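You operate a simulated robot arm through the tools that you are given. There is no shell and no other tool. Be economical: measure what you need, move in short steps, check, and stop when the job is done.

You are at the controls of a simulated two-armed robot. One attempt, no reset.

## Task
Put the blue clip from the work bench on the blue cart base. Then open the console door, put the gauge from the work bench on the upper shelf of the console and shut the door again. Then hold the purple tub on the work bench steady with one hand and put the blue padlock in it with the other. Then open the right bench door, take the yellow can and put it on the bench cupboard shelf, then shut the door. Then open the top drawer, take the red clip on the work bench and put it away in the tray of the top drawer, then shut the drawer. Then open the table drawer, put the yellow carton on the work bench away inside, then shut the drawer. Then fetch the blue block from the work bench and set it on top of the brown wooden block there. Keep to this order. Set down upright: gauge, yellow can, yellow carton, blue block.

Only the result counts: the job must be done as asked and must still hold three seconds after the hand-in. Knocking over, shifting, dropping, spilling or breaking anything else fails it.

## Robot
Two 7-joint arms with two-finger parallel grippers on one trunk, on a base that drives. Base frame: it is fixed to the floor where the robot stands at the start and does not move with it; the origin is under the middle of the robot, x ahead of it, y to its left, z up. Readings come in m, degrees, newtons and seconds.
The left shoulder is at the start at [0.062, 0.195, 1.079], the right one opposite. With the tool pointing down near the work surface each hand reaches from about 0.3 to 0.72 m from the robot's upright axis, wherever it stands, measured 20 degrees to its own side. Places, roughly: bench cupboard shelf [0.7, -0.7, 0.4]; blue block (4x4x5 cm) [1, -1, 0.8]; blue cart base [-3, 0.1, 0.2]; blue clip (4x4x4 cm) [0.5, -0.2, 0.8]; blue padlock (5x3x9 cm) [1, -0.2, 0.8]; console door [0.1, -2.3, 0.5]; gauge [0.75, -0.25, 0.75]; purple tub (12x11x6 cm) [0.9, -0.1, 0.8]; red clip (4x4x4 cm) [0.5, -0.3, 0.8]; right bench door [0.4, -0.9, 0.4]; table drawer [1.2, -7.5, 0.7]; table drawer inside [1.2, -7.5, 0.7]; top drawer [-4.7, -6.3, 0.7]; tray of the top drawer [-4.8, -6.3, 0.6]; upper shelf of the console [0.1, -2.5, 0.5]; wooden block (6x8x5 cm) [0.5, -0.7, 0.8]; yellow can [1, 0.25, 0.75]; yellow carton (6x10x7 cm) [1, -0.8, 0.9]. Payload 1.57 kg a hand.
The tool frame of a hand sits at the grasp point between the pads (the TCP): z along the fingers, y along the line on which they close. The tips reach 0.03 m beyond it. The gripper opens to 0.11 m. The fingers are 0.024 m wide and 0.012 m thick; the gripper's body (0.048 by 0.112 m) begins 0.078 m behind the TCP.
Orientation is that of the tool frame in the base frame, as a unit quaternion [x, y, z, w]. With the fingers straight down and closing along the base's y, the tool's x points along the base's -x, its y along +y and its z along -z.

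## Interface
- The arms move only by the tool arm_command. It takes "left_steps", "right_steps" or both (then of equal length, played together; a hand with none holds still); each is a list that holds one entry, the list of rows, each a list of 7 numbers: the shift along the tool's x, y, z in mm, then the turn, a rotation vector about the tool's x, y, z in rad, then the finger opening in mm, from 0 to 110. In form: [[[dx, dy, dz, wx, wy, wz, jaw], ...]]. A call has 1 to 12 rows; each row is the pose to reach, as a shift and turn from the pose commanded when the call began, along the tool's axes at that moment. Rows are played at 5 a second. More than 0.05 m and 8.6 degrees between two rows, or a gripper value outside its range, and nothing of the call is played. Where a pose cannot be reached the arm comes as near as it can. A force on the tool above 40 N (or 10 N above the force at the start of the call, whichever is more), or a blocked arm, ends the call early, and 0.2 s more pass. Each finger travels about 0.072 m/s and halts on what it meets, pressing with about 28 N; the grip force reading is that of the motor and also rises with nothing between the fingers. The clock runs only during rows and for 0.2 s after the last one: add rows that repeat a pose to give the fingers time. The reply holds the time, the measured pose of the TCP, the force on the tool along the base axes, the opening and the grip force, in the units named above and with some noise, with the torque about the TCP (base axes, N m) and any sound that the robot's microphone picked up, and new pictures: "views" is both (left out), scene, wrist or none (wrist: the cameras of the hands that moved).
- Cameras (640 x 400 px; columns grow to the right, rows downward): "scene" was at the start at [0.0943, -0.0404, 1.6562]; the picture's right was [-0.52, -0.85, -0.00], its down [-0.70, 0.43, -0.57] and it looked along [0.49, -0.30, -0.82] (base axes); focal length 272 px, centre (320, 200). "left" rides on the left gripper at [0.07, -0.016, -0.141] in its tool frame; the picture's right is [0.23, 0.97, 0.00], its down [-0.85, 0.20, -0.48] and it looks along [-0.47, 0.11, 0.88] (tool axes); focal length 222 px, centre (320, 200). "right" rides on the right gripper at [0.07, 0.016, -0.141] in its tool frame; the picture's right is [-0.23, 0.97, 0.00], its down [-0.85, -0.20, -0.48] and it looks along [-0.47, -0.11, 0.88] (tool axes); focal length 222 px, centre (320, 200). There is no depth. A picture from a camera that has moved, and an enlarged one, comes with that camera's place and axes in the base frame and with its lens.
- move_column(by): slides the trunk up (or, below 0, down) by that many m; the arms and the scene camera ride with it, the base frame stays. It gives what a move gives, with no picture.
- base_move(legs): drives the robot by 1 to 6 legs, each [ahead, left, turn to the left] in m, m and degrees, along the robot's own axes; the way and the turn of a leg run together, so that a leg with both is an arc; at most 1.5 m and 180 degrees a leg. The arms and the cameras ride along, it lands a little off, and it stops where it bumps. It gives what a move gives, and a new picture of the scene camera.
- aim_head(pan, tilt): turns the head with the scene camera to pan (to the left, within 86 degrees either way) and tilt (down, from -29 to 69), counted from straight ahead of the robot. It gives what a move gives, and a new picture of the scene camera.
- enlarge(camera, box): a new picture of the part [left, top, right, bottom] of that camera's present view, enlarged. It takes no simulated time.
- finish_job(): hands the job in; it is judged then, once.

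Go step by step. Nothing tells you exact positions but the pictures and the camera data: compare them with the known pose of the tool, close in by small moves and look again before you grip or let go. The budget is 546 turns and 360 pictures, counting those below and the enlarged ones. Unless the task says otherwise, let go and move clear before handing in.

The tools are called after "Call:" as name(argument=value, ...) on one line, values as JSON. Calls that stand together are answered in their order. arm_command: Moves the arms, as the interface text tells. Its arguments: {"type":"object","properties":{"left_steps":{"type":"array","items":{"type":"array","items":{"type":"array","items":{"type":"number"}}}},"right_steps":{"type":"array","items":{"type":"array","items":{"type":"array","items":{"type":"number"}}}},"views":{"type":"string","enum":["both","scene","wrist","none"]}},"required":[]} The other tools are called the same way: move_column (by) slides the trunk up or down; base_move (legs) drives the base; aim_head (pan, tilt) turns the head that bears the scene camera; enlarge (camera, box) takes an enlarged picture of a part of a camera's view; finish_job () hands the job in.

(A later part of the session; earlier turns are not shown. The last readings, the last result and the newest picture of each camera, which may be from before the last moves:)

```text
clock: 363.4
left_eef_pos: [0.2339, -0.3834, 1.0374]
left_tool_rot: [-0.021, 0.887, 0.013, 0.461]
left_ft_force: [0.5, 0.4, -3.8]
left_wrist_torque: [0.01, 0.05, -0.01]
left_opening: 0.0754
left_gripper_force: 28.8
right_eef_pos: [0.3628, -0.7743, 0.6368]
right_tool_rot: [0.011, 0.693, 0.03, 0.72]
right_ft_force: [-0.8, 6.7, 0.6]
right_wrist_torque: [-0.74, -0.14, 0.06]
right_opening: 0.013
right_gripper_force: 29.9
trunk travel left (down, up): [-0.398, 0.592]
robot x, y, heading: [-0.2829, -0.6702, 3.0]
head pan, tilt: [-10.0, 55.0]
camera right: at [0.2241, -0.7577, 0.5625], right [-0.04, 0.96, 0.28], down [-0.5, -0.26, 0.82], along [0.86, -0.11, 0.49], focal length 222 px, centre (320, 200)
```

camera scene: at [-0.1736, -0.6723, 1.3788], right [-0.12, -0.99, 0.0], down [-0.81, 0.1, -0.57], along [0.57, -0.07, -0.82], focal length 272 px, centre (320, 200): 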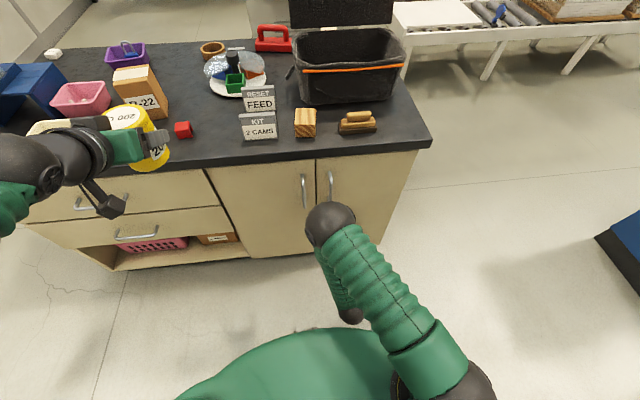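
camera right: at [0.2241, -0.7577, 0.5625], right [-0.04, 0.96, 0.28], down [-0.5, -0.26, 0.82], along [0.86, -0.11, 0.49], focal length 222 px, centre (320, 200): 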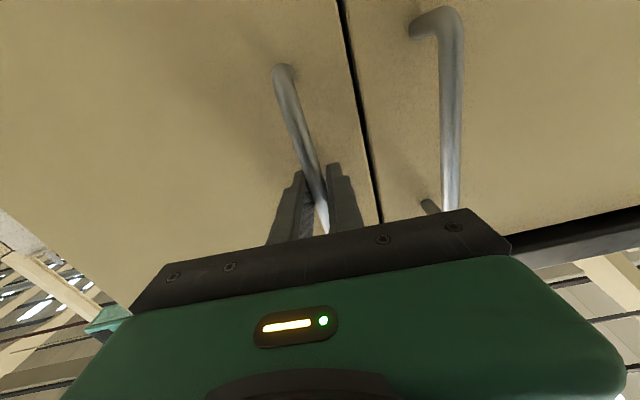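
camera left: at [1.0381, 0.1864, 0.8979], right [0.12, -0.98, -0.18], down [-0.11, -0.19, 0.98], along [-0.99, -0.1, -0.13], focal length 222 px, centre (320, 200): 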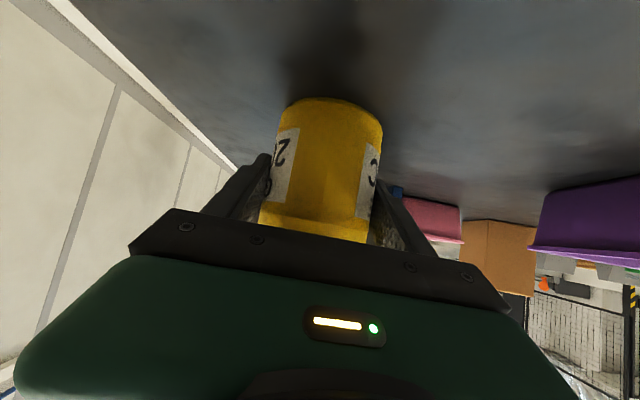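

I pull the door open along its arc about the hinge at the right.

Call:
arm_command(right_steps=[[[0, -5, -25, -0.087, 0, 0, 5], [0, -11, -49, -0.175, 0, 0, 5], [0, -20, -72, -0.262, 0, 0, 5], [0, -31, -95, -0.349, 0, 0, 5], [0, -44, -117, -0.436, 0, 0, 5], [0, -58, -137, -0.524, 0, 0, 5]]], views="scene")

```text
clock: 364.8
left_eef_pos: [0.2333, -0.384, 1.037]
left_tool_rot: [-0.022, 0.887, 0.014, 0.461]
left_ft_force: [0.7, -0.3, -3.5]
left_wrist_torque: [0.03, 0.03, 0.03]
left_opening: 0.0752
left_gripper_force: 27.7
right_eef_pos: [0.2275, -0.8368, 0.6279]
right_tool_rot: [-0.175, 0.662, 0.209, 0.698]
right_ft_force: [-5.2, 4.6, -0.3]
right_wrist_torque: [-1.04, 0.31, -0.04]
right_opening: 0.0123
right_gripper_force: 29.7
trunk travel left (down, up): [-0.398, 0.592]
robot x, y, heading: [-0.2786, -0.6683, 3.0]
head pan, tilt: [-10.0, 55.0]
camera scene: at [-0.1742, -0.6738, 1.3787], right [-0.12, -0.99, 0.0], down [-0.81, 0.1, -0.57], along [0.57, -0.07, -0.82], focal length 272 px, centre (320, 200)
```

scene: 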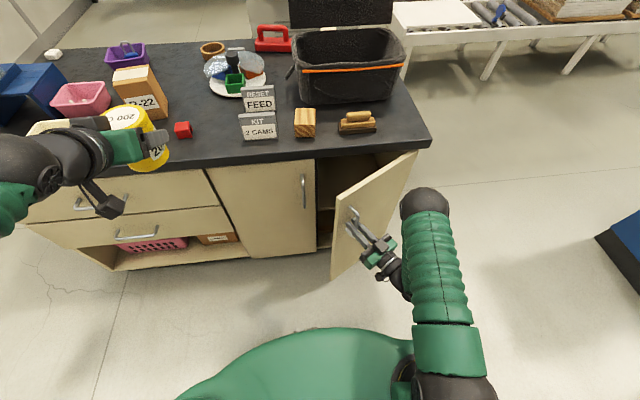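

Call:
arm_command(right_steps=[[[0, -4, -25, -0.08, 0, 0, 5], [0, -10, -49, -0.16, 0, 0, 5], [0, -19, -73, -0.24, 0, 0, 5], [0, -29, -95, -0.32, 0, 0, 5], [0, -42, -117, -0.4, 0, 0, 5], [0, -56, -138, -0.48, 0, 0, 5], [0, -72, -157, -0.56, 0, 0, 5], [0, -89, -175, -0.64, 0, 0, 5]]], views="scene")

```text
clock: 366.6
left_eef_pos: [0.2366, -0.3875, 1.0374]
left_tool_rot: [-0.021, 0.887, 0.014, 0.461]
left_ft_force: [0.4, 0.1, -5.1]
left_wrist_torque: [0.02, 0.02, 0.01]
left_opening: 0.0757
left_gripper_force: 28.1
right_eef_pos: [0.1252, -1.0058, 0.6125]
right_tool_rot: [-0.385, 0.562, 0.408, 0.608]
right_ft_force: [13.0, -2.5, -1.4]
right_wrist_torque: [0.2, 0.14, -0.05]
right_opening: 0.017
right_gripper_force: 6.9
trunk travel left (down, up): [-0.398, 0.592]
robot x, y, heading: [-0.2771, -0.6674, 2.9]
head pan, tilt: [-10.0, 55.0]
camera scene: at [-0.1718, -0.6778, 1.3785], right [-0.12, -0.99, 0.0], down [-0.82, 0.1, -0.57], along [0.57, -0.07, -0.82], focal length 272 px, centre (320, 200)
```

scene: 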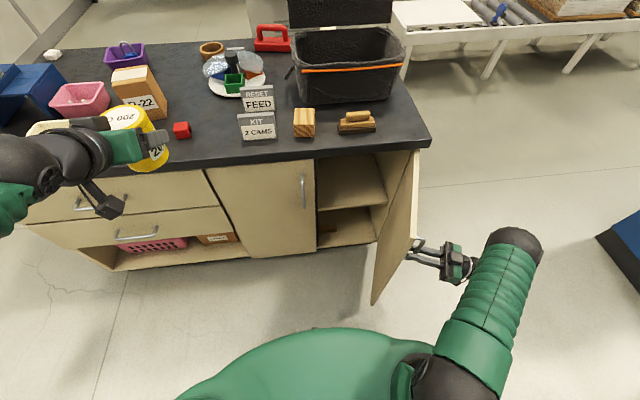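

Call:
arm_command(right_steps=[[[0, -7, -24, -0.05, 0, 0, 3], [0, -14, -48, -0.1, 0, 0, 3], [0, -22, -72, -0.15, 0, 0, 3]]], views="scene")

```text
clock: 367.4
left_eef_pos: [0.2355, -0.3874, 1.0368]
left_tool_rot: [-0.021, 0.887, 0.015, 0.46]
left_ft_force: [0.2, -0.3, -4.1]
left_wrist_torque: [0.01, 0.03, 0.05]
left_opening: 0.0752
left_gripper_force: 27.7
right_eef_pos: [0.1194, -1.0799, 0.6072]
right_tool_rot: [-0.427, 0.532, 0.447, 0.579]
right_ft_force: [16.2, 1.2, -1.8]
right_wrist_torque: [-0.06, 0.26, -0.15]
right_opening: 0.0162
right_gripper_force: 7.2
trunk travel left (down, up): [-0.398, 0.592]
robot x, y, heading: [-0.2798, -0.6704, 3.3]
head pan, tilt: [-10.0, 55.0]
camera scene: at [-0.1713, -0.6775, 1.3783], right [-0.12, -0.99, 0.0], down [-0.82, 0.1, -0.57], along [0.57, -0.07, -0.82], focal length 272 px, centre (320, 200)
```

scene: 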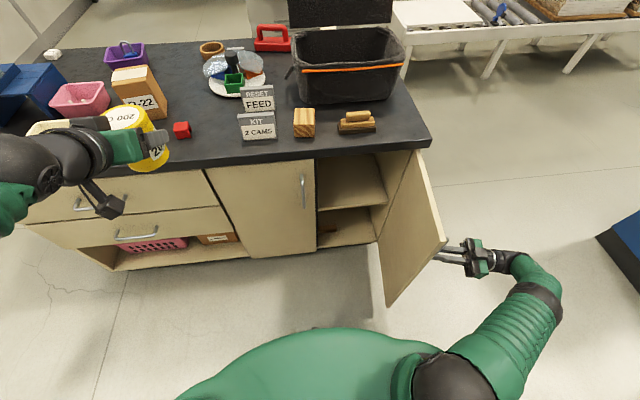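

The door is about 100° open. I release the handle and draw the right hand back.

Call:
arm_command(right_steps=[[[0, 0, 0, 0, 0, 0, 40], [0, 0, 0, 0, 0, 0, 70], [0, 0, 0, 0, 0, 0, 70], [0, 0, -35, 0, 0, 0, 70], [0, 0, -70, 0, 0, 0, 70]]], views="scene")

Call:
aim_head(pan=-15, tilt=40)

```text
clock: 368.6
left_eef_pos: [0.2343, -0.3866, 1.037]
left_tool_rot: [-0.021, 0.887, 0.014, 0.462]
left_ft_force: [0.0, 0.1, -3.7]
left_wrist_torque: [-0.04, 0.05, 0.01]
left_opening: 0.0752
left_gripper_force: 27.7
right_eef_pos: [0.1177, -1.0802, 0.6093]
right_tool_rot: [-0.429, 0.53, 0.447, 0.579]
right_ft_force: [0.0, -0.5, 0.4]
right_wrist_torque: [-0.01, 0.02, 0.02]
right_opening: 0.07
right_gripper_force: 0.1
right hand out of reach, approached as far as the arm can: row 4, 5
trunk travel left (down, up): [-0.398, 0.592]
robot x, y, heading: [-0.2775, -0.6714, 3.1]
head pan, tilt: [-10.0, 55.0]
camera scene: at [-0.174, -0.6765, 1.3788], right [-0.12, -0.99, 0.0], down [-0.81, 0.1, -0.57], along [0.57, -0.07, -0.82], focal length 272 px, centre (320, 200)
```

scene: 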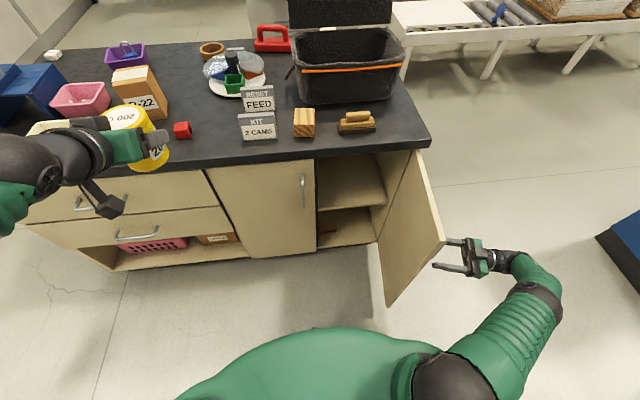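

```text
clock: 369.4
left_eef_pos: [0.2348, -0.3876, 1.038]
left_tool_rot: [-0.021, 0.887, 0.015, 0.461]
left_ft_force: [0.2, -0.6, -4.6]
left_wrist_torque: [0.02, 0.04, -0.01]
left_opening: 0.0753
left_gripper_force: 28.2
right_eef_pos: [0.1198, -1.0781, 0.6084]
right_tool_rot: [-0.429, 0.53, 0.448, 0.578]
right_ft_force: [-0.5, 0.1, 0.3]
right_wrist_torque: [0.01, 0.0, 0.03]
right_opening: 0.0699
right_gripper_force: 0.1
trunk travel left (down, up): [-0.398, 0.592]
robot x, y, heading: [-0.2792, -0.6696, 3.2]
head pan, tilt: [-15.0, 40.0]
camera scene: at [-0.1623, -0.6854, 1.3994], right [-0.21, -0.98, 0.0], down [-0.63, 0.13, -0.76], along [0.75, -0.16, -0.64], focal length 272 px, centre (320, 200)
```

scene: 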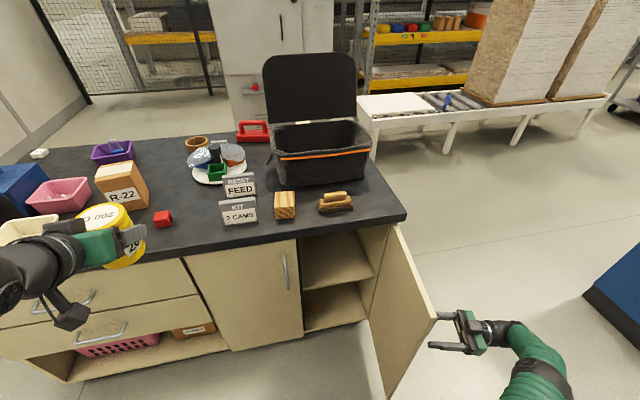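

I move the base 0.1 m to the right, which draws the open fingers off the handle.

Call:
base_move(legs=[[0, -0.1, 0]])

Call:
enlarge(camera="scene", box=[270, 200, 490, 390])

```text
clock: 370.6
left_eef_pos: [0.2392, -0.4779, 1.0352]
left_tool_rot: [-0.023, 0.886, 0.01, 0.462]
left_ft_force: [-1.2, 0.6, -3.7]
left_wrist_torque: [-0.04, 0.03, -0.02]
left_opening: 0.0753
left_gripper_force: 28.3
right_eef_pos: [0.1227, -1.174, 0.6134]
right_tool_rot: [-0.431, 0.533, 0.444, 0.577]
right_ft_force: [-0.5, -0.5, 1.6]
right_wrist_torque: [-0.09, 0.04, -0.04]
right_opening: 0.0701
right_gripper_force: 0.0
trunk travel left (down, up): [-0.398, 0.592]
robot x, y, heading: [-0.2729, -0.7723, 2.9]
head pan, tilt: [-15.0, 40.0]
camera scene: at [-0.1578, -0.77, 1.3996], right [-0.21, -0.98, 0.01], down [-0.63, 0.12, -0.77], along [0.75, -0.16, -0.64], focal length 272 px, centre (320, 200)
```

scene: 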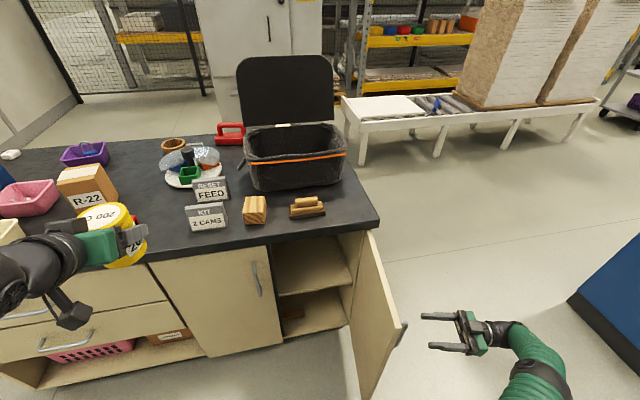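

```text
2.11 times, centred on (380, 295) of scene
camera zoom: at [-0.1578, -0.77, 1.3996], right [-0.21, -0.98, 0.01], down [-0.63, 0.12, -0.77], along [0.75, -0.16, -0.64], focal length 572 px, centre (194, 0)
```

zoom: 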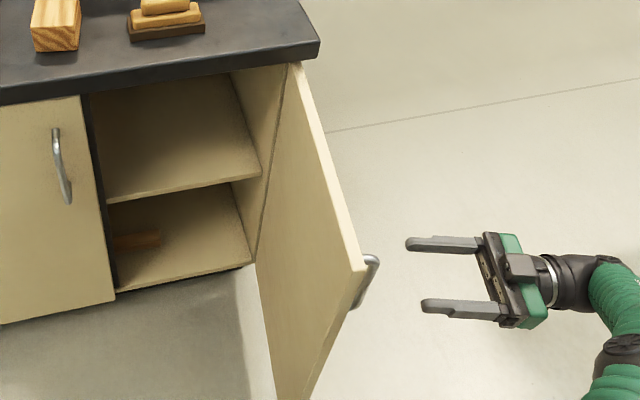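

The shelf top is at z≈0.44, the opening reaching from y≈-0.74 to -1.04. I square up the base, raise the trunk a little and bring the can in front of the opening.

Call:
base_move(legs=[[-0.03, -0.12, -3]])

Call:
move_column(by=0.2)

```text
clock: 371.9
left_eef_pos: [0.2264, -0.6279, 1.0357]
left_tool_rot: [-0.001, 0.887, 0.0, 0.461]
left_ft_force: [-0.9, 1.1, -4.1]
left_wrist_torque: [-0.06, 0.01, -0.07]
left_opening: 0.0756
left_gripper_force: 28.2
right_eef_pos: [0.0763, -1.3185, 0.6125]
right_tool_rot: [-0.418, 0.542, 0.431, 0.588]
right_ft_force: [-0.2, -0.4, 0.8]
right_wrist_torque: [-0.06, 0.02, -0.01]
right_opening: 0.07
right_gripper_force: 0.0
trunk travel left (down, up): [-0.398, 0.592]
robot x, y, heading: [-0.2959, -0.8897, 0.5]
head pan, tilt: [-15.0, 40.0]
camera scene: at [-0.1846, -0.9013, 1.3996], right [-0.25, -0.97, 0.01], down [-0.62, 0.16, -0.77], along [0.74, -0.2, -0.64], focal length 272 px, centre (320, 200)
```

scene: 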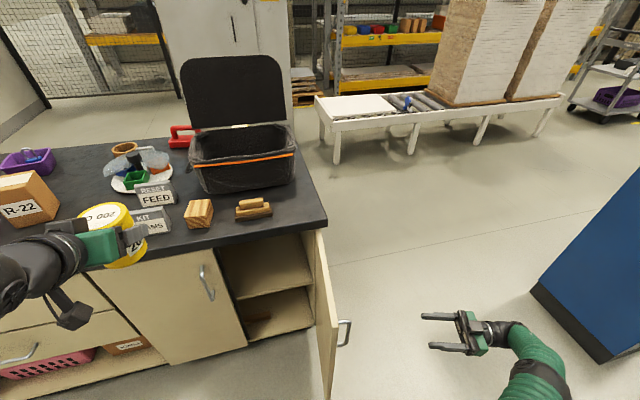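

```text
clock: 374.0
left_eef_pos: [0.2263, -0.6368, 1.2382]
left_tool_rot: [0.001, 0.887, 0.004, 0.461]
left_ft_force: [0.1, 0.4, -4.1]
left_wrist_torque: [0.0, 0.03, -0.02]
left_opening: 0.0752
left_gripper_force: 28.0
right_eef_pos: [0.0765, -1.324, 0.8087]
right_tool_rot: [-0.416, 0.54, 0.434, 0.59]
right_ft_force: [0.7, 0.9, -0.5]
right_wrist_torque: [0.0, -0.01, 0.02]
right_opening: 0.0699
right_gripper_force: 0.0
trunk travel left (down, up): [-0.598, 0.392]
robot x, y, heading: [-0.2998, -0.8918, 0.1]
head pan, tilt: [-15.0, 40.0]
```

Call:
arm_command(left_steps=[[[33, -17, 27, 0, 0, 0, 60], [66, -35, 54, 0, 0, 0, 60], [99, -52, 82, 0, 0, 0, 60], [132, -69, 109, 0, 0, 0, 60], [165, -87, 136, 0, 0, 0, 60], [198, -104, 163, 0, 0, 0, 60], [231, -121, 190, 0, 0, 0, 60], [264, -139, 218, 0, 0, 0, 60]]], views="none")

Call:
arm_command(left_steps=[[[33, -17, 27, 0, 0, 0, 60], [66, -35, 54, 0, 0, 0, 60], [99, -52, 82, 0, 0, 0, 60], [132, -69, 109, 0, 0, 0, 60], [165, -87, 136, 0, 0, 0, 60], [199, -104, 163, 0, 0, 0, 60], [199, -104, 163, 0, 0, 0, 60]]], views="both")

```text
clock: 375.8
left_eef_pos: [0.2537, -0.7744, 0.896]
left_tool_rot: [0.001, 0.887, 0.005, 0.462]
left_ft_force: [0.4, -0.3, -4.2]
left_wrist_torque: [-0.01, 0.04, 0.01]
left_opening: 0.0753
left_gripper_force: 28.1
right_eef_pos: [0.077, -1.3223, 0.8083]
right_tool_rot: [-0.416, 0.54, 0.434, 0.589]
right_ft_force: [0.8, -0.8, 0.3]
right_wrist_torque: [0.02, -0.01, -0.01]
right_opening: 0.0698
right_gripper_force: 0.2
trunk travel left (down, up): [-0.598, 0.392]
robot x, y, heading: [-0.2975, -0.8901, 0.3]
head pan, tilt: [-15.0, 40.0]
```

```text
clock: 377.4
left_eef_pos: [0.2709, -0.8766, 0.6399]
left_tool_rot: [0.003, 0.887, 0.003, 0.462]
left_ft_force: [-0.2, 0.5, -5.0]
left_wrist_torque: [-0.03, 0.02, 0.02]
left_opening: 0.0752
left_gripper_force: 27.9
right_eef_pos: [0.077, -1.3237, 0.8084]
right_tool_rot: [-0.416, 0.539, 0.434, 0.589]
right_ft_force: [0.2, 0.7, 0.0]
right_wrist_torque: [0.02, 0.01, -0.03]
right_opening: 0.0699
right_gripper_force: 0.1
trunk travel left (down, up): [-0.598, 0.392]
robot x, y, heading: [-0.2994, -0.8949, 0.5]
head pan, tilt: [-15.0, 40.0]
camera scene: at [-0.1829, -0.9167, 1.5994], right [-0.25, -0.97, 0.0], down [-0.62, 0.16, -0.76], along [0.74, -0.19, -0.64], focal length 272 px, centre (320, 200)
camera left: at [0.1156, -0.8936, 0.6635], right [-0.13, 0.98, -0.18], down [0.1, 0.19, 0.98], along [0.99, 0.11, -0.12], focal length 222 px, centre (320, 200)
```

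scene: 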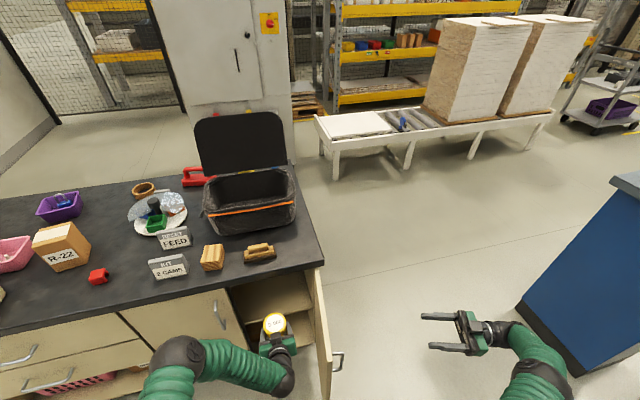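
left: 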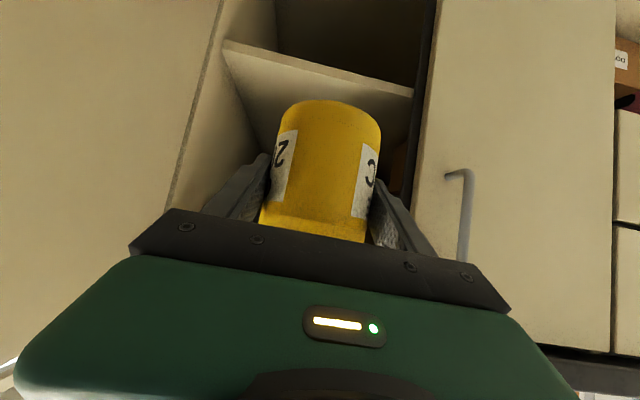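

Call:
arm_command(left_steps=[[[-10, -2, 35, 0, 0, 0, 60], [-20, -4, 70, 0, 0, 0, 60], [-29, -6, 105, 0, 0, 0, 60], [-39, -8, 140, 0, 0, 0, 60], [-49, -8, 174, 0, 0, 0, 60], [-49, -8, 174, 0, 0, 0, 60]]], views="both")

```text
clock: 378.5
left_eef_pos: [0.4079, -0.8965, 0.5778]
left_tool_rot: [0.018, 0.903, -0.008, 0.43]
left_ft_force: [0.8, 0.3, -3.5]
left_wrist_torque: [-0.02, 0.04, 0.02]
left_opening: 0.075
left_gripper_force: 27.8
left hand out of reach, approached as far as the arm can: row 5
right_eef_pos: [0.0757, -1.3258, 0.8092]
right_tool_rot: [-0.416, 0.538, 0.434, 0.591]
right_ft_force: [-0.1, 0.7, -0.4]
right_wrist_torque: [0.05, 0.0, 0.0]
right_opening: 0.0699
right_gripper_force: 0.1
trunk travel left (down, up): [-0.598, 0.392]
robot x, y, heading: [-0.2992, -0.8926, 0.4]
head pan, tilt: [-15.0, 40.0]
stopped in row 5 (left hand): the force on the tool passed its limit at 78 N (the readings are from after the stop); the commanded pose is now the measured one
camera scene: at [-0.1829, -0.9194, 1.5994], right [-0.25, -0.97, 0.0], down [-0.62, 0.17, -0.76], along [0.74, -0.19, -0.65], focal length 272 px, centre (320, 200)
camera left: at [0.2545, -0.908, 0.6126], right [-0.11, 0.98, -0.17], down [0.17, 0.19, 0.97], along [0.98, 0.07, -0.19], focal length 222 px, centre (320, 200)
```

scene: 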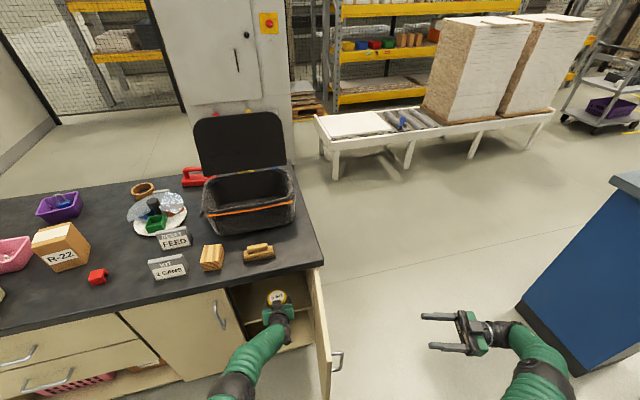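
left: 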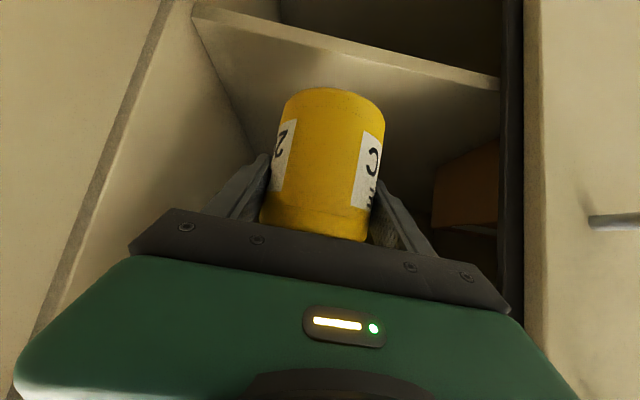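

A jerk near the reach limit tipped the hand ~4°. I drive ahead instead, then restore the tilt.

Call:
base_move(legs=[[0.12, 0, -0.4]])

Call:
arm_command(left_steps=[[[0, 5, -5, -0.01, -0.035, 0.01, 60], [0, 8, -10, -0.02, -0.07, 0.02, 60], [0, 8, -10, -0.02, -0.07, 0.02, 60]]], views="both")

```text
clock: 379.8
left_eef_pos: [0.5319, -0.9055, 0.5776]
left_tool_rot: [0.023, 0.902, -0.011, 0.431]
left_ft_force: [0.1, 0.3, -3.3]
left_wrist_torque: [0.03, 0.06, 0.03]
left_opening: 0.0749
left_gripper_force: 28.1
right_eef_pos: [0.1916, -1.3291, 0.809]
right_tool_rot: [-0.413, 0.541, 0.431, 0.592]
right_ft_force: [-0.1, -0.2, -0.6]
right_wrist_torque: [0.02, -0.03, 0.03]
right_opening: 0.07
right_gripper_force: 0.0
trunk travel left (down, up): [-0.598, 0.392]
robot x, y, heading: [-0.1768, -0.894, -0.3]
head pan, tilt: [-15.0, 40.0]
camera scene: at [-0.0613, -0.9187, 1.5993], right [-0.26, -0.96, 0.0], down [-0.62, 0.17, -0.76], along [0.74, -0.2, -0.65], focal length 272 px, centre (320, 200)
```

scene: 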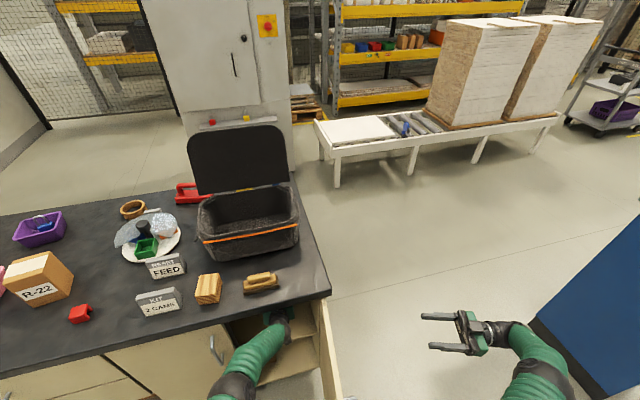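

```text
clock: 380.6
left_eef_pos: [0.522, -0.8975, 0.5866]
left_tool_rot: [0.025, 0.886, 0.003, 0.463]
left_ft_force: [-0.4, 0.9, -5.3]
left_wrist_torque: [-0.01, 0.02, 0.01]
left_opening: 0.0749
left_gripper_force: 28.0
right_eef_pos: [0.1921, -1.3287, 0.8097]
right_tool_rot: [-0.413, 0.541, 0.43, 0.593]
right_ft_force: [0.3, 0.1, -0.2]
right_wrist_torque: [-0.02, 0.01, 0.01]
right_opening: 0.0701
right_gripper_force: 0.0
trunk travel left (down, up): [-0.598, 0.392]
robot x, y, heading: [-0.1788, -0.8927, -0.3]
head pan, tilt: [-15.0, 40.0]
camera scene: at [-0.0613, -0.919, 1.5993], right [-0.26, -0.96, 0.0], down [-0.62, 0.17, -0.76], along [0.74, -0.2, -0.65], focal length 272 px, centre (320, 200)
camera left: at [0.3656, -0.9071, 0.6097], right [-0.09, 0.98, -0.16], down [0.1, 0.17, 0.98], along [0.99, 0.07, -0.12], focal length 222 px, centre (320, 200)
```

scene: 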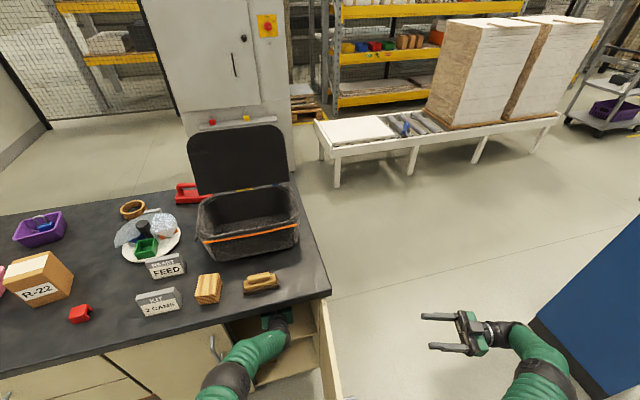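
left: 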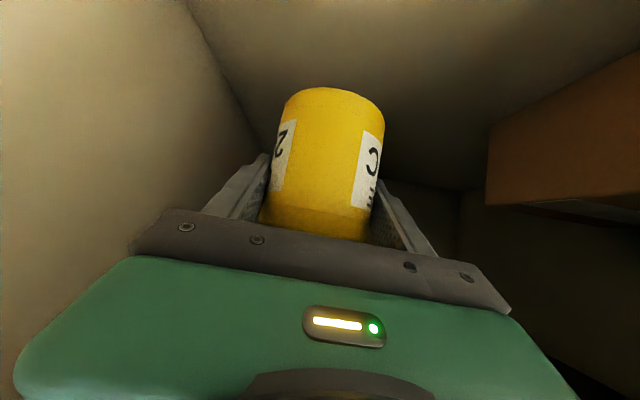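

The can is inside above the shelf. I lower it with the trunk.

Call:
move_column(by=-0.08)

Call:
enlarge(camera="left", box=[0, 0, 640, 400])

```text
clock: 381.8
left_eef_pos: [0.5212, -0.897, 0.5064]
left_tool_rot: [0.026, 0.886, 0.002, 0.463]
left_ft_force: [0.7, -0.1, -4.3]
left_wrist_torque: [-0.03, 0.0, 0.0]
left_opening: 0.075
left_gripper_force: 28.2
right_eef_pos: [0.1912, -1.3295, 0.7307]
right_tool_rot: [-0.415, 0.542, 0.43, 0.592]
right_ft_force: [-0.3, 0.3, -0.7]
right_wrist_torque: [-0.01, 0.0, 0.02]
right_opening: 0.0699
right_gripper_force: 0.0
trunk travel left (down, up): [-0.518, 0.472]
robot x, y, heading: [-0.1773, -0.8967, -0.4]
head pan, tilt: [-15.0, 40.0]
```

```text
1.00 times, centred on (320, 200) of left (not enlarged: the box is as wide or as high as the picture)
camera zoom: at [0.3657, -0.9071, 0.5301], right [-0.09, 0.98, -0.16], down [0.1, 0.17, 0.98], along [0.99, 0.07, -0.12], focal length 222 px, centre (320, 200)
```

zoom: 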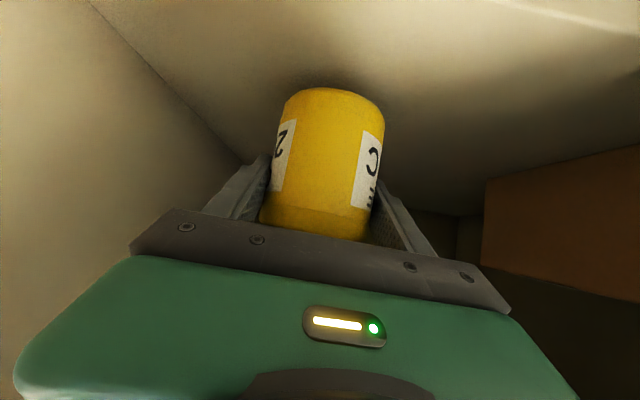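

Call:
move_column(by=-0.012)

```text
clock: 382.4
left_eef_pos: [0.5219, -0.8968, 0.4938]
left_tool_rot: [0.026, 0.886, 0.002, 0.463]
left_ft_force: [-0.2, -0.4, -4.4]
left_wrist_torque: [0.01, 0.01, 0.02]
left_opening: 0.0749
left_gripper_force: 27.5
right_eef_pos: [0.1923, -1.3285, 0.7186]
right_tool_rot: [-0.413, 0.542, 0.429, 0.593]
right_ft_force: [-0.3, -0.5, 0.5]
right_wrist_torque: [-0.03, 0.01, 0.02]
right_opening: 0.07
right_gripper_force: 0.0
trunk travel left (down, up): [-0.506, 0.484]
robot x, y, heading: [-0.1773, -0.8919, -0.3]
head pan, tilt: [-15.0, 40.0]
```

Call:
move_column(by=-0.008)

```text
clock: 382.9
left_eef_pos: [0.5237, -0.897, 0.4883]
left_tool_rot: [0.026, 0.885, 0.002, 0.465]
left_ft_force: [1.6, -0.6, 1.9]
left_wrist_torque: [-0.23, -0.12, 0.06]
left_opening: 0.0749
left_gripper_force: 28.4
right_eef_pos: [0.1912, -1.3284, 0.71]
right_tool_rot: [-0.414, 0.54, 0.43, 0.593]
right_ft_force: [-0.3, 0.7, 0.2]
right_wrist_torque: [-0.01, -0.01, 0.03]
right_opening: 0.0699
right_gripper_force: 0.0
trunk travel left (down, up): [-0.498, 0.492]
robot x, y, heading: [-0.175, -0.8903, -0.6]
head pan, tilt: [-15.0, 40.0]
```

Contact with the shelf begins. I press 3 mm more so the can settles flat, then open and withdraw.

Call:
move_column(by=-0.003)

Call:
arm_command(left_steps=[[[0, 0, 0, 0, 0, 0, 85], [0, 0, 0, 0, 0, 0, 100], [0, 0, 0, 0, 0, 0, 108], [0, 0, 0, 0, 0, 0, 108], [-3, 0, -20, 0, 0, 0, 108], [0, 0, -50, 0, 0, 0, 108], [10, 0, -80, 0, 0, 0, 108]]], views="wrist")

```text
clock: 383.4
left_eef_pos: [0.5229, -0.8961, 0.4867]
left_tool_rot: [0.025, 0.884, 0.002, 0.466]
left_ft_force: [-0.7, 0.5, 16.4]
left_wrist_torque: [-0.62, 0.01, -0.05]
left_opening: 0.0749
left_gripper_force: 27.6
right_eef_pos: [0.1901, -1.3284, 0.708]
right_tool_rot: [-0.414, 0.54, 0.429, 0.593]
right_ft_force: [0.1, -0.9, -0.1]
right_wrist_torque: [-0.03, 0.01, -0.05]
right_opening: 0.0702
right_gripper_force: 0.1
trunk travel left (down, up): [-0.495, 0.495]
robot x, y, heading: [-0.1755, -0.89, -0.2]
head pan, tilt: [-15.0, 40.0]
```

```text
clock: 385.0
left_eef_pos: [0.4497, -0.8939, 0.5229]
left_tool_rot: [0.027, 0.886, 0.001, 0.464]
left_ft_force: [-0.5, -0.1, -0.2]
left_wrist_torque: [-0.04, -0.03, -0.01]
left_opening: 0.1078
left_gripper_force: 0.2
right_eef_pos: [0.1914, -1.3291, 0.7066]
right_tool_rot: [-0.414, 0.541, 0.43, 0.593]
right_ft_force: [-0.5, -0.4, -0.6]
right_wrist_torque: [0.0, 0.0, 0.01]
right_opening: 0.0701
right_gripper_force: 0.2
trunk travel left (down, up): [-0.495, 0.495]
robot x, y, heading: [-0.1794, -0.892, -0.1]
head pan, tilt: [-15.0, 40.0]
camera left: at [0.2933, -0.9047, 0.5457], right [-0.09, 0.98, -0.16], down [0.1, 0.17, 0.98], along [0.99, 0.07, -0.11], focal length 222 px, centre (320, 200)
```

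left: 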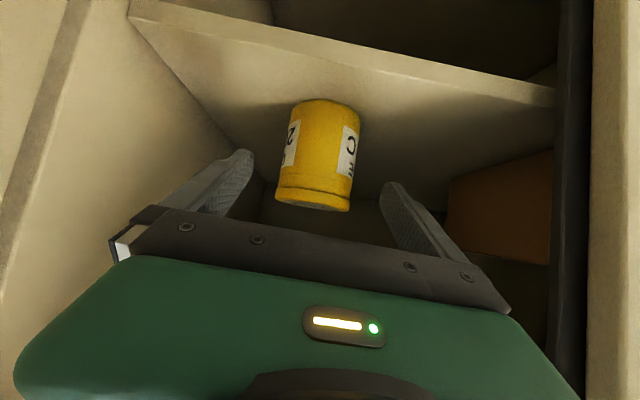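

The can stands upright on the shelf. I back out and lift the left hand clear.

Call:
base_move(legs=[[-0.12, 0, 0]])

Call:
arm_command(left_steps=[[[20, 0, -35, 0, 0, 0, 80], [40, 0, -70, 0, 0, 0, 50], [40, 15, -105, 0, 0, 0, 20], [10, 30, -130, 0, 0, 0, 0], [-25, 45, -155, 0, 0, 0, 0], [-60, 60, -180, 0, 0, 0, 0], [-95, 75, -205, 0, 0, 0, 0], [-130, 90, -230, 0, 0, 0, 0], [-165, 105, -255, 0, 0, 0, 0], [-200, 120, -275, 0, 0, 0, 0], [-235, 135, -295, 0, 0, 0, 0]]], views="scene")

```text
clock: 386.3
left_eef_pos: [0.3252, -0.8925, 0.5218]
left_tool_rot: [0.026, 0.885, 0.002, 0.465]
left_ft_force: [-0.1, 0.8, 0.7]
left_wrist_torque: [0.01, 0.03, -0.01]
left_opening: 0.1082
left_gripper_force: 0.0
right_eef_pos: [0.0662, -1.3274, 0.7073]
right_tool_rot: [-0.415, 0.54, 0.43, 0.593]
right_ft_force: [-0.2, 0.0, -0.4]
right_wrist_torque: [0.01, -0.04, 0.02]
right_opening: 0.07
right_gripper_force: 0.1
trunk travel left (down, up): [-0.495, 0.495]
robot x, y, heading: [-0.2992, -0.8919, -0.4]
head pan, tilt: [-15.0, 40.0]
camera scene: at [-0.1879, -0.918, 1.4965], right [-0.26, -0.96, 0.0], down [-0.62, 0.17, -0.76], along [0.74, -0.2, -0.64], focal length 272 px, centre (320, 200)
```

scene: 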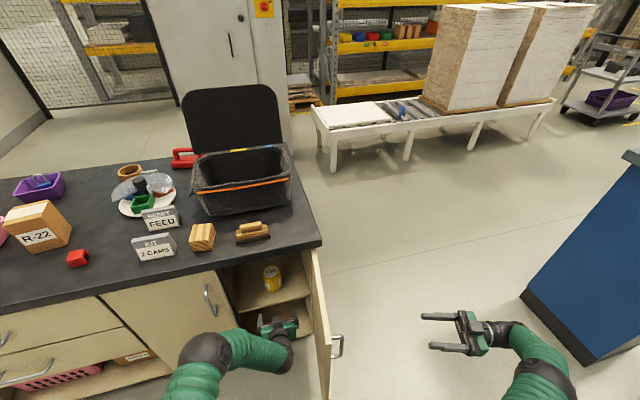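

```text
clock: 388.7
left_eef_pos: [0.2219, -0.7612, 0.8891]
left_tool_rot: [0.026, 0.885, 0.001, 0.465]
left_ft_force: [0.0, -0.6, -0.5]
left_wrist_torque: [0.01, 0.02, 0.01]
left_opening: 0.0002
left_gripper_force: 21.9
right_eef_pos: [0.0658, -1.3267, 0.7085]
right_tool_rot: [-0.416, 0.54, 0.429, 0.593]
right_ft_force: [-0.2, -0.6, 0.5]
right_wrist_torque: [-0.01, 0.01, -0.03]
right_opening: 0.07
right_gripper_force: 0.1
trunk travel left (down, up): [-0.495, 0.495]
robot x, y, heading: [-0.3005, -0.8899, -0.1]
head pan, tilt: [-15.0, 40.0]
camera scene: at [-0.1894, -0.9164, 1.4966], right [-0.26, -0.96, 0.0], down [-0.62, 0.17, -0.77], along [0.74, -0.2, -0.64], focal length 272 px, centre (320, 200)
```

scene: 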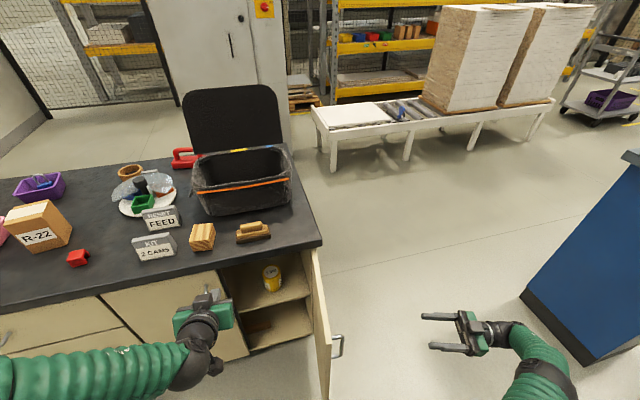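

The can is upright on the shelf. Now I swing the door shut with the right hand pushing near its free edge.

Call:
arm_command(right_steps=[[[0, 4, 43, 0, 0, 0, 50], [0, 8, 85, 0, 0, 0, 20], [0, 11, 128, 0, 0, 0, 0], [0, 15, 160, 0, 0, 0, 0], [0, 21, 195, 0, 0, 0, 0], [0, 28, 230, 0, 0, 0, 0], [0, 35, 267, 0, 0, 0, 0], [0, 41, 305, 0, 0, 0, 0], [0, 48, 343, 0, 0, 0, 0], [0, 45, 383, 0.1, 0, 0, 0], [0, 41, 422, 0.2, 0, 0, 0]]], left_steps=[[[0, 10, 0, 0, 0, 0, 0], [0, 20, 0, 0, 0, 0, 0], [0, 30, 0, 0, 0, 0, 0], [0, 40, 0, 0, 0, 0, 0], [0, 50, 0, 0, 0, 0, 0], [0, 60, 0, 0, 0, 0, 0], [0, 70, 0, 0, 0, 0, 0], [0, 80, 0, 0, 0, 0, 0], [0, 90, 0, 0, 0, 0, 0], [0, 100, 0, 0, 0, 0, 0], [0, 110, 0, 0, 0, 0, 0]]], views="scene")

```text
clock: 391.1
left_eef_pos: [0.2267, -0.6498, 0.8894]
left_tool_rot: [0.025, 0.885, 0.0, 0.465]
left_ft_force: [-0.9, 0.4, 0.7]
left_wrist_torque: [0.01, -0.02, -0.02]
left_opening: 0.0002
left_gripper_force: 21.2
right_eef_pos: [0.1488, -0.9085, 0.7385]
right_tool_rot: [-0.355, 0.582, 0.372, 0.63]
right_ft_force: [-0.5, 0.8, 0.4]
right_wrist_torque: [0.0, 0.03, -0.03]
right_opening: 0.0
right_gripper_force: 21.7
trunk travel left (down, up): [-0.495, 0.495]
robot x, y, heading: [-0.2986, -0.8915, -0.3]
head pan, tilt: [-15.0, 40.0]
camera scene: at [-0.1869, -0.9113, 1.4965], right [-0.26, -0.96, 0.0], down [-0.62, 0.17, -0.77], along [0.74, -0.2, -0.64], focal length 272 px, centre (320, 200)
```

scene: 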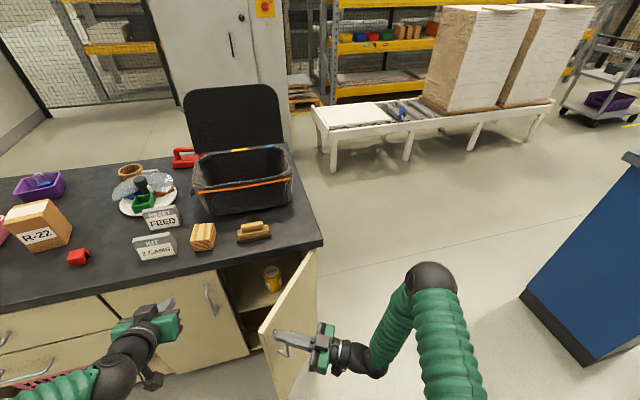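

Call:
arm_command(right_steps=[[[15, -6, 39, 0.1, 0, 0, 0], [30, -12, 78, 0.22, 0, 0, 0], [40, -27, 110, 0.35, 0, 0, 0], [40, -43, 142, 0.48, 0, 0, 0], [40, -59, 173, 0.61, 0, 0, 0], [40, -78, 192, 0.74, 0, 0, 0], [40, -97, 210, 0.87, 0, 0, 0], [40, -116, 228, 0.96, 0, 0, 0], [40, -134, 244, 1.05, 0, 0, 0]]], views="scene")

```text
clock: 393.1
left_eef_pos: [0.2245, -0.6509, 0.8919]
left_tool_rot: [0.025, 0.885, 0.001, 0.465]
left_ft_force: [0.6, 0.3, -0.7]
left_wrist_torque: [0.01, -0.02, -0.03]
left_opening: 0.0
left_gripper_force: 20.7
right_eef_pos: [0.3715, -0.7564, 0.7163]
right_tool_rot: [0.0, 0.687, 0.04, 0.726]
right_ft_force: [-14.7, -3.8, 7.0]
right_wrist_torque: [-0.09, -0.23, -0.23]
right_opening: 0.0
right_gripper_force: 21.2
trunk travel left (down, up): [-0.495, 0.495]
robot x, y, heading: [-0.2997, -0.8911, -0.3]
head pan, tilt: [-15.0, 40.0]
stopped in row 9 (right hand): the force on the tool passed its limit at 74 N (the readings are from after the stop); the commanded pose is now the measured one
camera scene: at [-0.1889, -0.9122, 1.4967], right [-0.26, -0.96, 0.0], down [-0.62, 0.17, -0.77], along [0.74, -0.2, -0.64], focal length 272 px, centre (320, 200)
```

scene: 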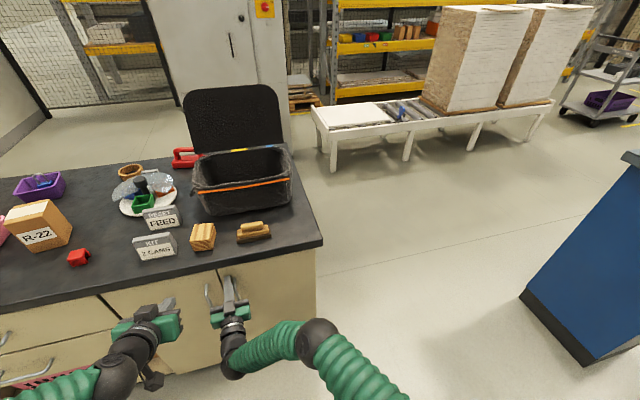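

The door is pushed home (firm contact). I retract and check the seam.

Call:
arm_command(right_steps=[[[0, 0, -40, 0, 0, 0, 0], [0, 0, -80, 0, 0, 0, 0], [0, -20, -120, 0, 0, 0, 0]]], views="none")

Call:
enlarge(camera="scene", box=[90, 220, 350, 390])

```text
clock: 393.9
left_eef_pos: [0.2246, -0.6514, 0.8904]
left_tool_rot: [0.025, 0.885, 0.002, 0.465]
left_ft_force: [0.1, -0.6, 0.1]
left_wrist_torque: [-0.02, 0.03, 0.02]
left_opening: 0.0
left_gripper_force: 21.6
right_eef_pos: [0.255, -0.7844, 0.7107]
right_tool_rot: [0.0, 0.687, 0.041, 0.726]
right_ft_force: [-0.4, 0.1, -0.2]
right_wrist_torque: [-0.01, 0.02, 0.01]
right_opening: 0.0
right_gripper_force: 21.8
trunk travel left (down, up): [-0.495, 0.495]
robot x, y, heading: [-0.3002, -0.8925, -0.2]
head pan, tilt: [-15.0, 40.0]
```

```text
2.35 times, centred on (220, 305) of scene
camera zoom: at [-0.1875, -0.9121, 1.4965], right [-0.26, -0.96, 0.0], down [-0.62, 0.17, -0.77], along [0.74, -0.2, -0.64], focal length 639 px, centre (555, -47)
```

zoom: 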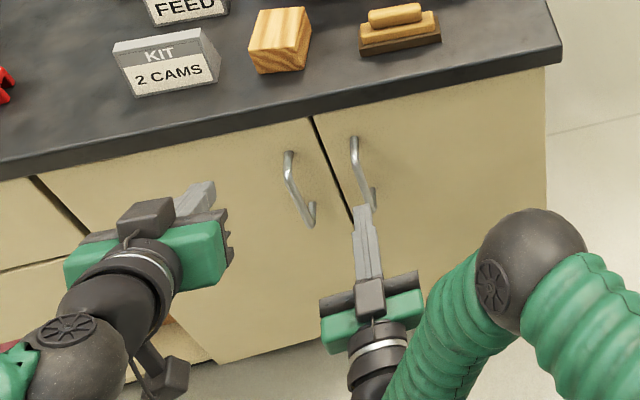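

The right bench door is flush shut. Next the red clip: I raise the trunk and bring both hands to point down.

Call:
move_column(by=0.2)

Call:
arm_command(right_steps=[[[-18, -23, -9, 0, 0.143, 0, 40], [-36, -46, -18, 0, 0.286, 0, 40], [-55, -68, -27, 0, 0.429, 0, 40], [-73, -91, -36, 0, 0.571, 0, 40], [-91, -114, -45, 0, 0.714, 0, 40], [-109, -136, -55, 0, 0.857, 0, 40], [-127, -159, -64, 0, 1.0, 0, 40], [-145, -182, -73, 0, 1.143, 0, 40], [-164, -205, -82, 0, 1.286, 0, 40], [-182, -227, -91, 0, 1.429, 0, 40], [-200, -250, -100, 0, 1.571, 0, 40]]], left_steps=[[[-15, 0, -10, 0, 0.087, 0, 70], [-30, 0, -21, 0, 0.175, 0, 70], [-45, 0, -31, 0, 0.262, 0, 70], [-59, 0, -42, 0, 0.349, 0, 70], [-74, 0, -52, 0, 0.436, 0, 70], [-89, 0, -63, 0, 0.524, 0, 70], [-104, 0, -73, 0, 0.611, 0, 70], [-119, 0, -84, 0, 0.698, 0, 70], [-133, 0, -94, 0, 0.785, 0, 70], [-148, 0, -105, 0, 0.873, 0, 70], [-163, 0, -115, 0, 0.96, 0, 70]]], views="none")

Call:
base_move(legs=[[0.12, 0.36, 0]])

```text
clock: 396.1
left_eef_pos: [0.2258, -0.6514, 1.0898]
left_tool_rot: [0.026, 0.885, 0.001, 0.465]
left_ft_force: [-0.6, 0.3, -0.2]
left_wrist_torque: [0.01, 0.01, 0.03]
left_opening: 0.0001
left_gripper_force: 21.0
right_eef_pos: [0.2558, -0.7844, 0.9114]
right_tool_rot: [-0.001, 0.688, 0.04, 0.725]
right_ft_force: [0.6, 0.6, 0.0]
right_wrist_torque: [-0.01, 0.01, -0.01]
right_opening: 0.0
right_gripper_force: 21.1
trunk travel left (down, up): [-0.695, 0.295]
robot x, y, heading: [-0.3036, -0.8917, -0.6]
head pan, tilt: [-15.0, 40.0]
```

```text
clock: 398.4
left_eef_pos: [0.2261, -0.6636, 1.2924]
left_tool_rot: [0.023, 1.0, 0.015, 0.002]
left_ft_force: [0.5, -0.6, 1.2]
left_wrist_torque: [0.04, 0.06, -0.03]
left_opening: 0.07
left_gripper_force: 0.2
right_eef_pos: [0.1616, -1.0565, 1.0911]
right_tool_rot: [-0.029, 0.999, 0.031, 0.026]
right_ft_force: [0.3, 0.1, -0.3]
right_wrist_torque: [0.06, 0.0, 0.03]
right_opening: 0.04
right_gripper_force: 0.0
right hand out of reach, approached as far as the arm can: row 8
trunk travel left (down, up): [-0.695, 0.295]
robot x, y, heading: [-0.3029, -0.8894, -0.3]
head pan, tilt: [-15.0, 40.0]
```

```text
clock: 400.9
left_eef_pos: [0.3479, -0.2967, 1.2929]
left_tool_rot: [0.026, 1.0, 0.015, 0.004]
left_ft_force: [0.2, -0.3, 0.3]
left_wrist_torque: [0.05, 0.02, 0.0]
left_opening: 0.0699
left_gripper_force: 0.1
right_eef_pos: [0.2794, -0.6889, 1.0913]
right_tool_rot: [-0.024, 0.999, 0.03, 0.027]
right_ft_force: [-0.4, 0.3, 0.0]
right_wrist_torque: [-0.01, -0.02, 0.02]
right_opening: 0.0399
right_gripper_force: 0.2
trunk travel left (down, up): [-0.695, 0.295]
robot x, y, heading: [-0.1825, -0.5253, -0.7]
head pan, tilt: [-15.0, 40.0]
camera scene: at [-0.0657, -0.553, 1.6964], right [-0.27, -0.96, 0.0], down [-0.62, 0.18, -0.76], along [0.74, -0.21, -0.64], focal length 272 px, centre (320, 200)
```

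scene: 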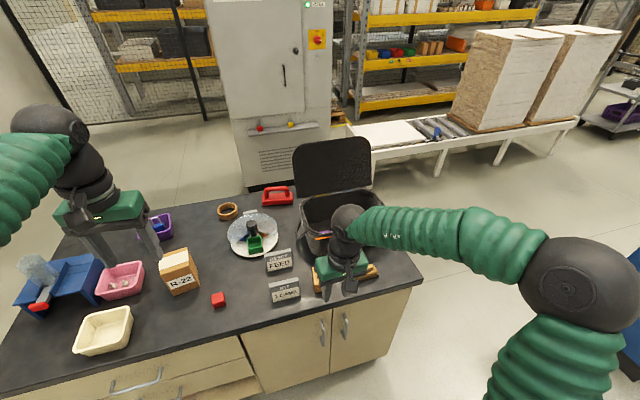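

Call:
arm_command(left_steps=[[[-20, -7, 39, 0, 0, 0, 70], [-39, -14, 78, 0, 0, 0, 70], [-59, -21, 117, 0, 0, 0, 70], [-78, -28, 156, 0, 0, 0, 70], [-98, -35, 195, 0, 0, 0, 70], [-118, -41, 234, 0, 0, 0, 70], [-137, -48, 273, 0, 0, 0, 70], [-157, -55, 313, 0, 0, 0, 70], [-157, -55, 313, 0, 0, 0, 70]]], views="wrist")

```text
clock: 402.9
left_eef_pos: [0.5045, -0.3476, 0.9788]
left_tool_rot: [0.026, 1.0, 0.013, 0.005]
left_ft_force: [0.2, 0.0, 0.3]
left_wrist_torque: [0.02, 0.04, -0.01]
left_opening: 0.0701
left_gripper_force: 0.1
right_eef_pos: [0.2789, -0.6847, 1.0941]
right_tool_rot: [-0.024, 0.999, 0.027, 0.028]
right_ft_force: [0.3, 0.7, -0.6]
right_wrist_torque: [0.02, -0.01, 0.0]
right_opening: 0.0401
right_gripper_force: 0.0
trunk travel left (down, up): [-0.695, 0.295]
robot x, y, heading: [-0.1796, -0.5222, -0.9]
head pan, tilt: [-15.0, 40.0]
camera left: at [0.4326, -0.3646, 1.1196], right [-0.18, 0.98, 0.02], down [0.86, 0.14, 0.49], along [0.48, 0.11, -0.87], focal length 222 px, centre (320, 200)
```

left: 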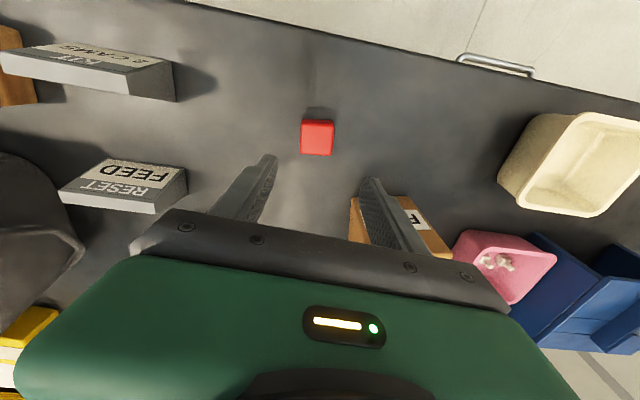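

Call:
arm_command(left_steps=[[[4, -1, 40, 0, 0, -0.1, 70], [7, -1, 80, 0, 0, -0.2, 70], [7, -1, 110, 0, 0, -0.2, 70], [7, -1, 125, 0, 0, -0.2, 70], [7, -1, 125, 0, 0, -0.2, 50], [7, -1, 125, 0, 0, -0.2, 30], [7, -1, 125, 0, 0, -0.2, 20], [7, -1, 125, 0, 0, -0.2, 20]]], views="wrist")

```text
clock: 404.7
left_eef_pos: [0.497, -0.3464, 0.8549]
left_tool_rot: [-0.074, 0.997, 0.013, 0.005]
left_ft_force: [0.2, 0.1, -0.3]
left_wrist_torque: [0.01, -0.03, 0.0]
left_opening: 0.0388
left_gripper_force: 28.3
right_eef_pos: [0.2794, -0.6853, 1.0933]
right_tool_rot: [-0.025, 0.999, 0.027, 0.027]
right_ft_force: [-1.4, -0.2, 0.0]
right_wrist_torque: [-0.01, -0.01, -0.02]
right_opening: 0.0401
right_gripper_force: 0.0
trunk travel left (down, up): [-0.695, 0.295]
robot x, y, heading: [-0.1831, -0.5233, -0.6]
head pan, tilt: [-15.0, 40.0]
camera left: at [0.4297, -0.377, 0.9944], right [-0.37, 0.93, 0.02], down [0.81, 0.31, 0.49], along [0.45, 0.2, -0.87], focal length 222 px, centre (320, 200)
```

left: 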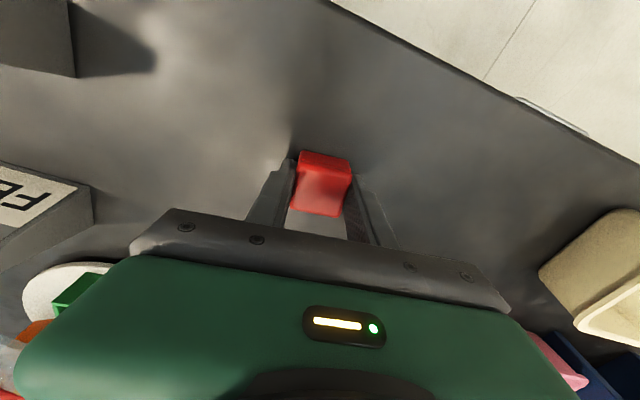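

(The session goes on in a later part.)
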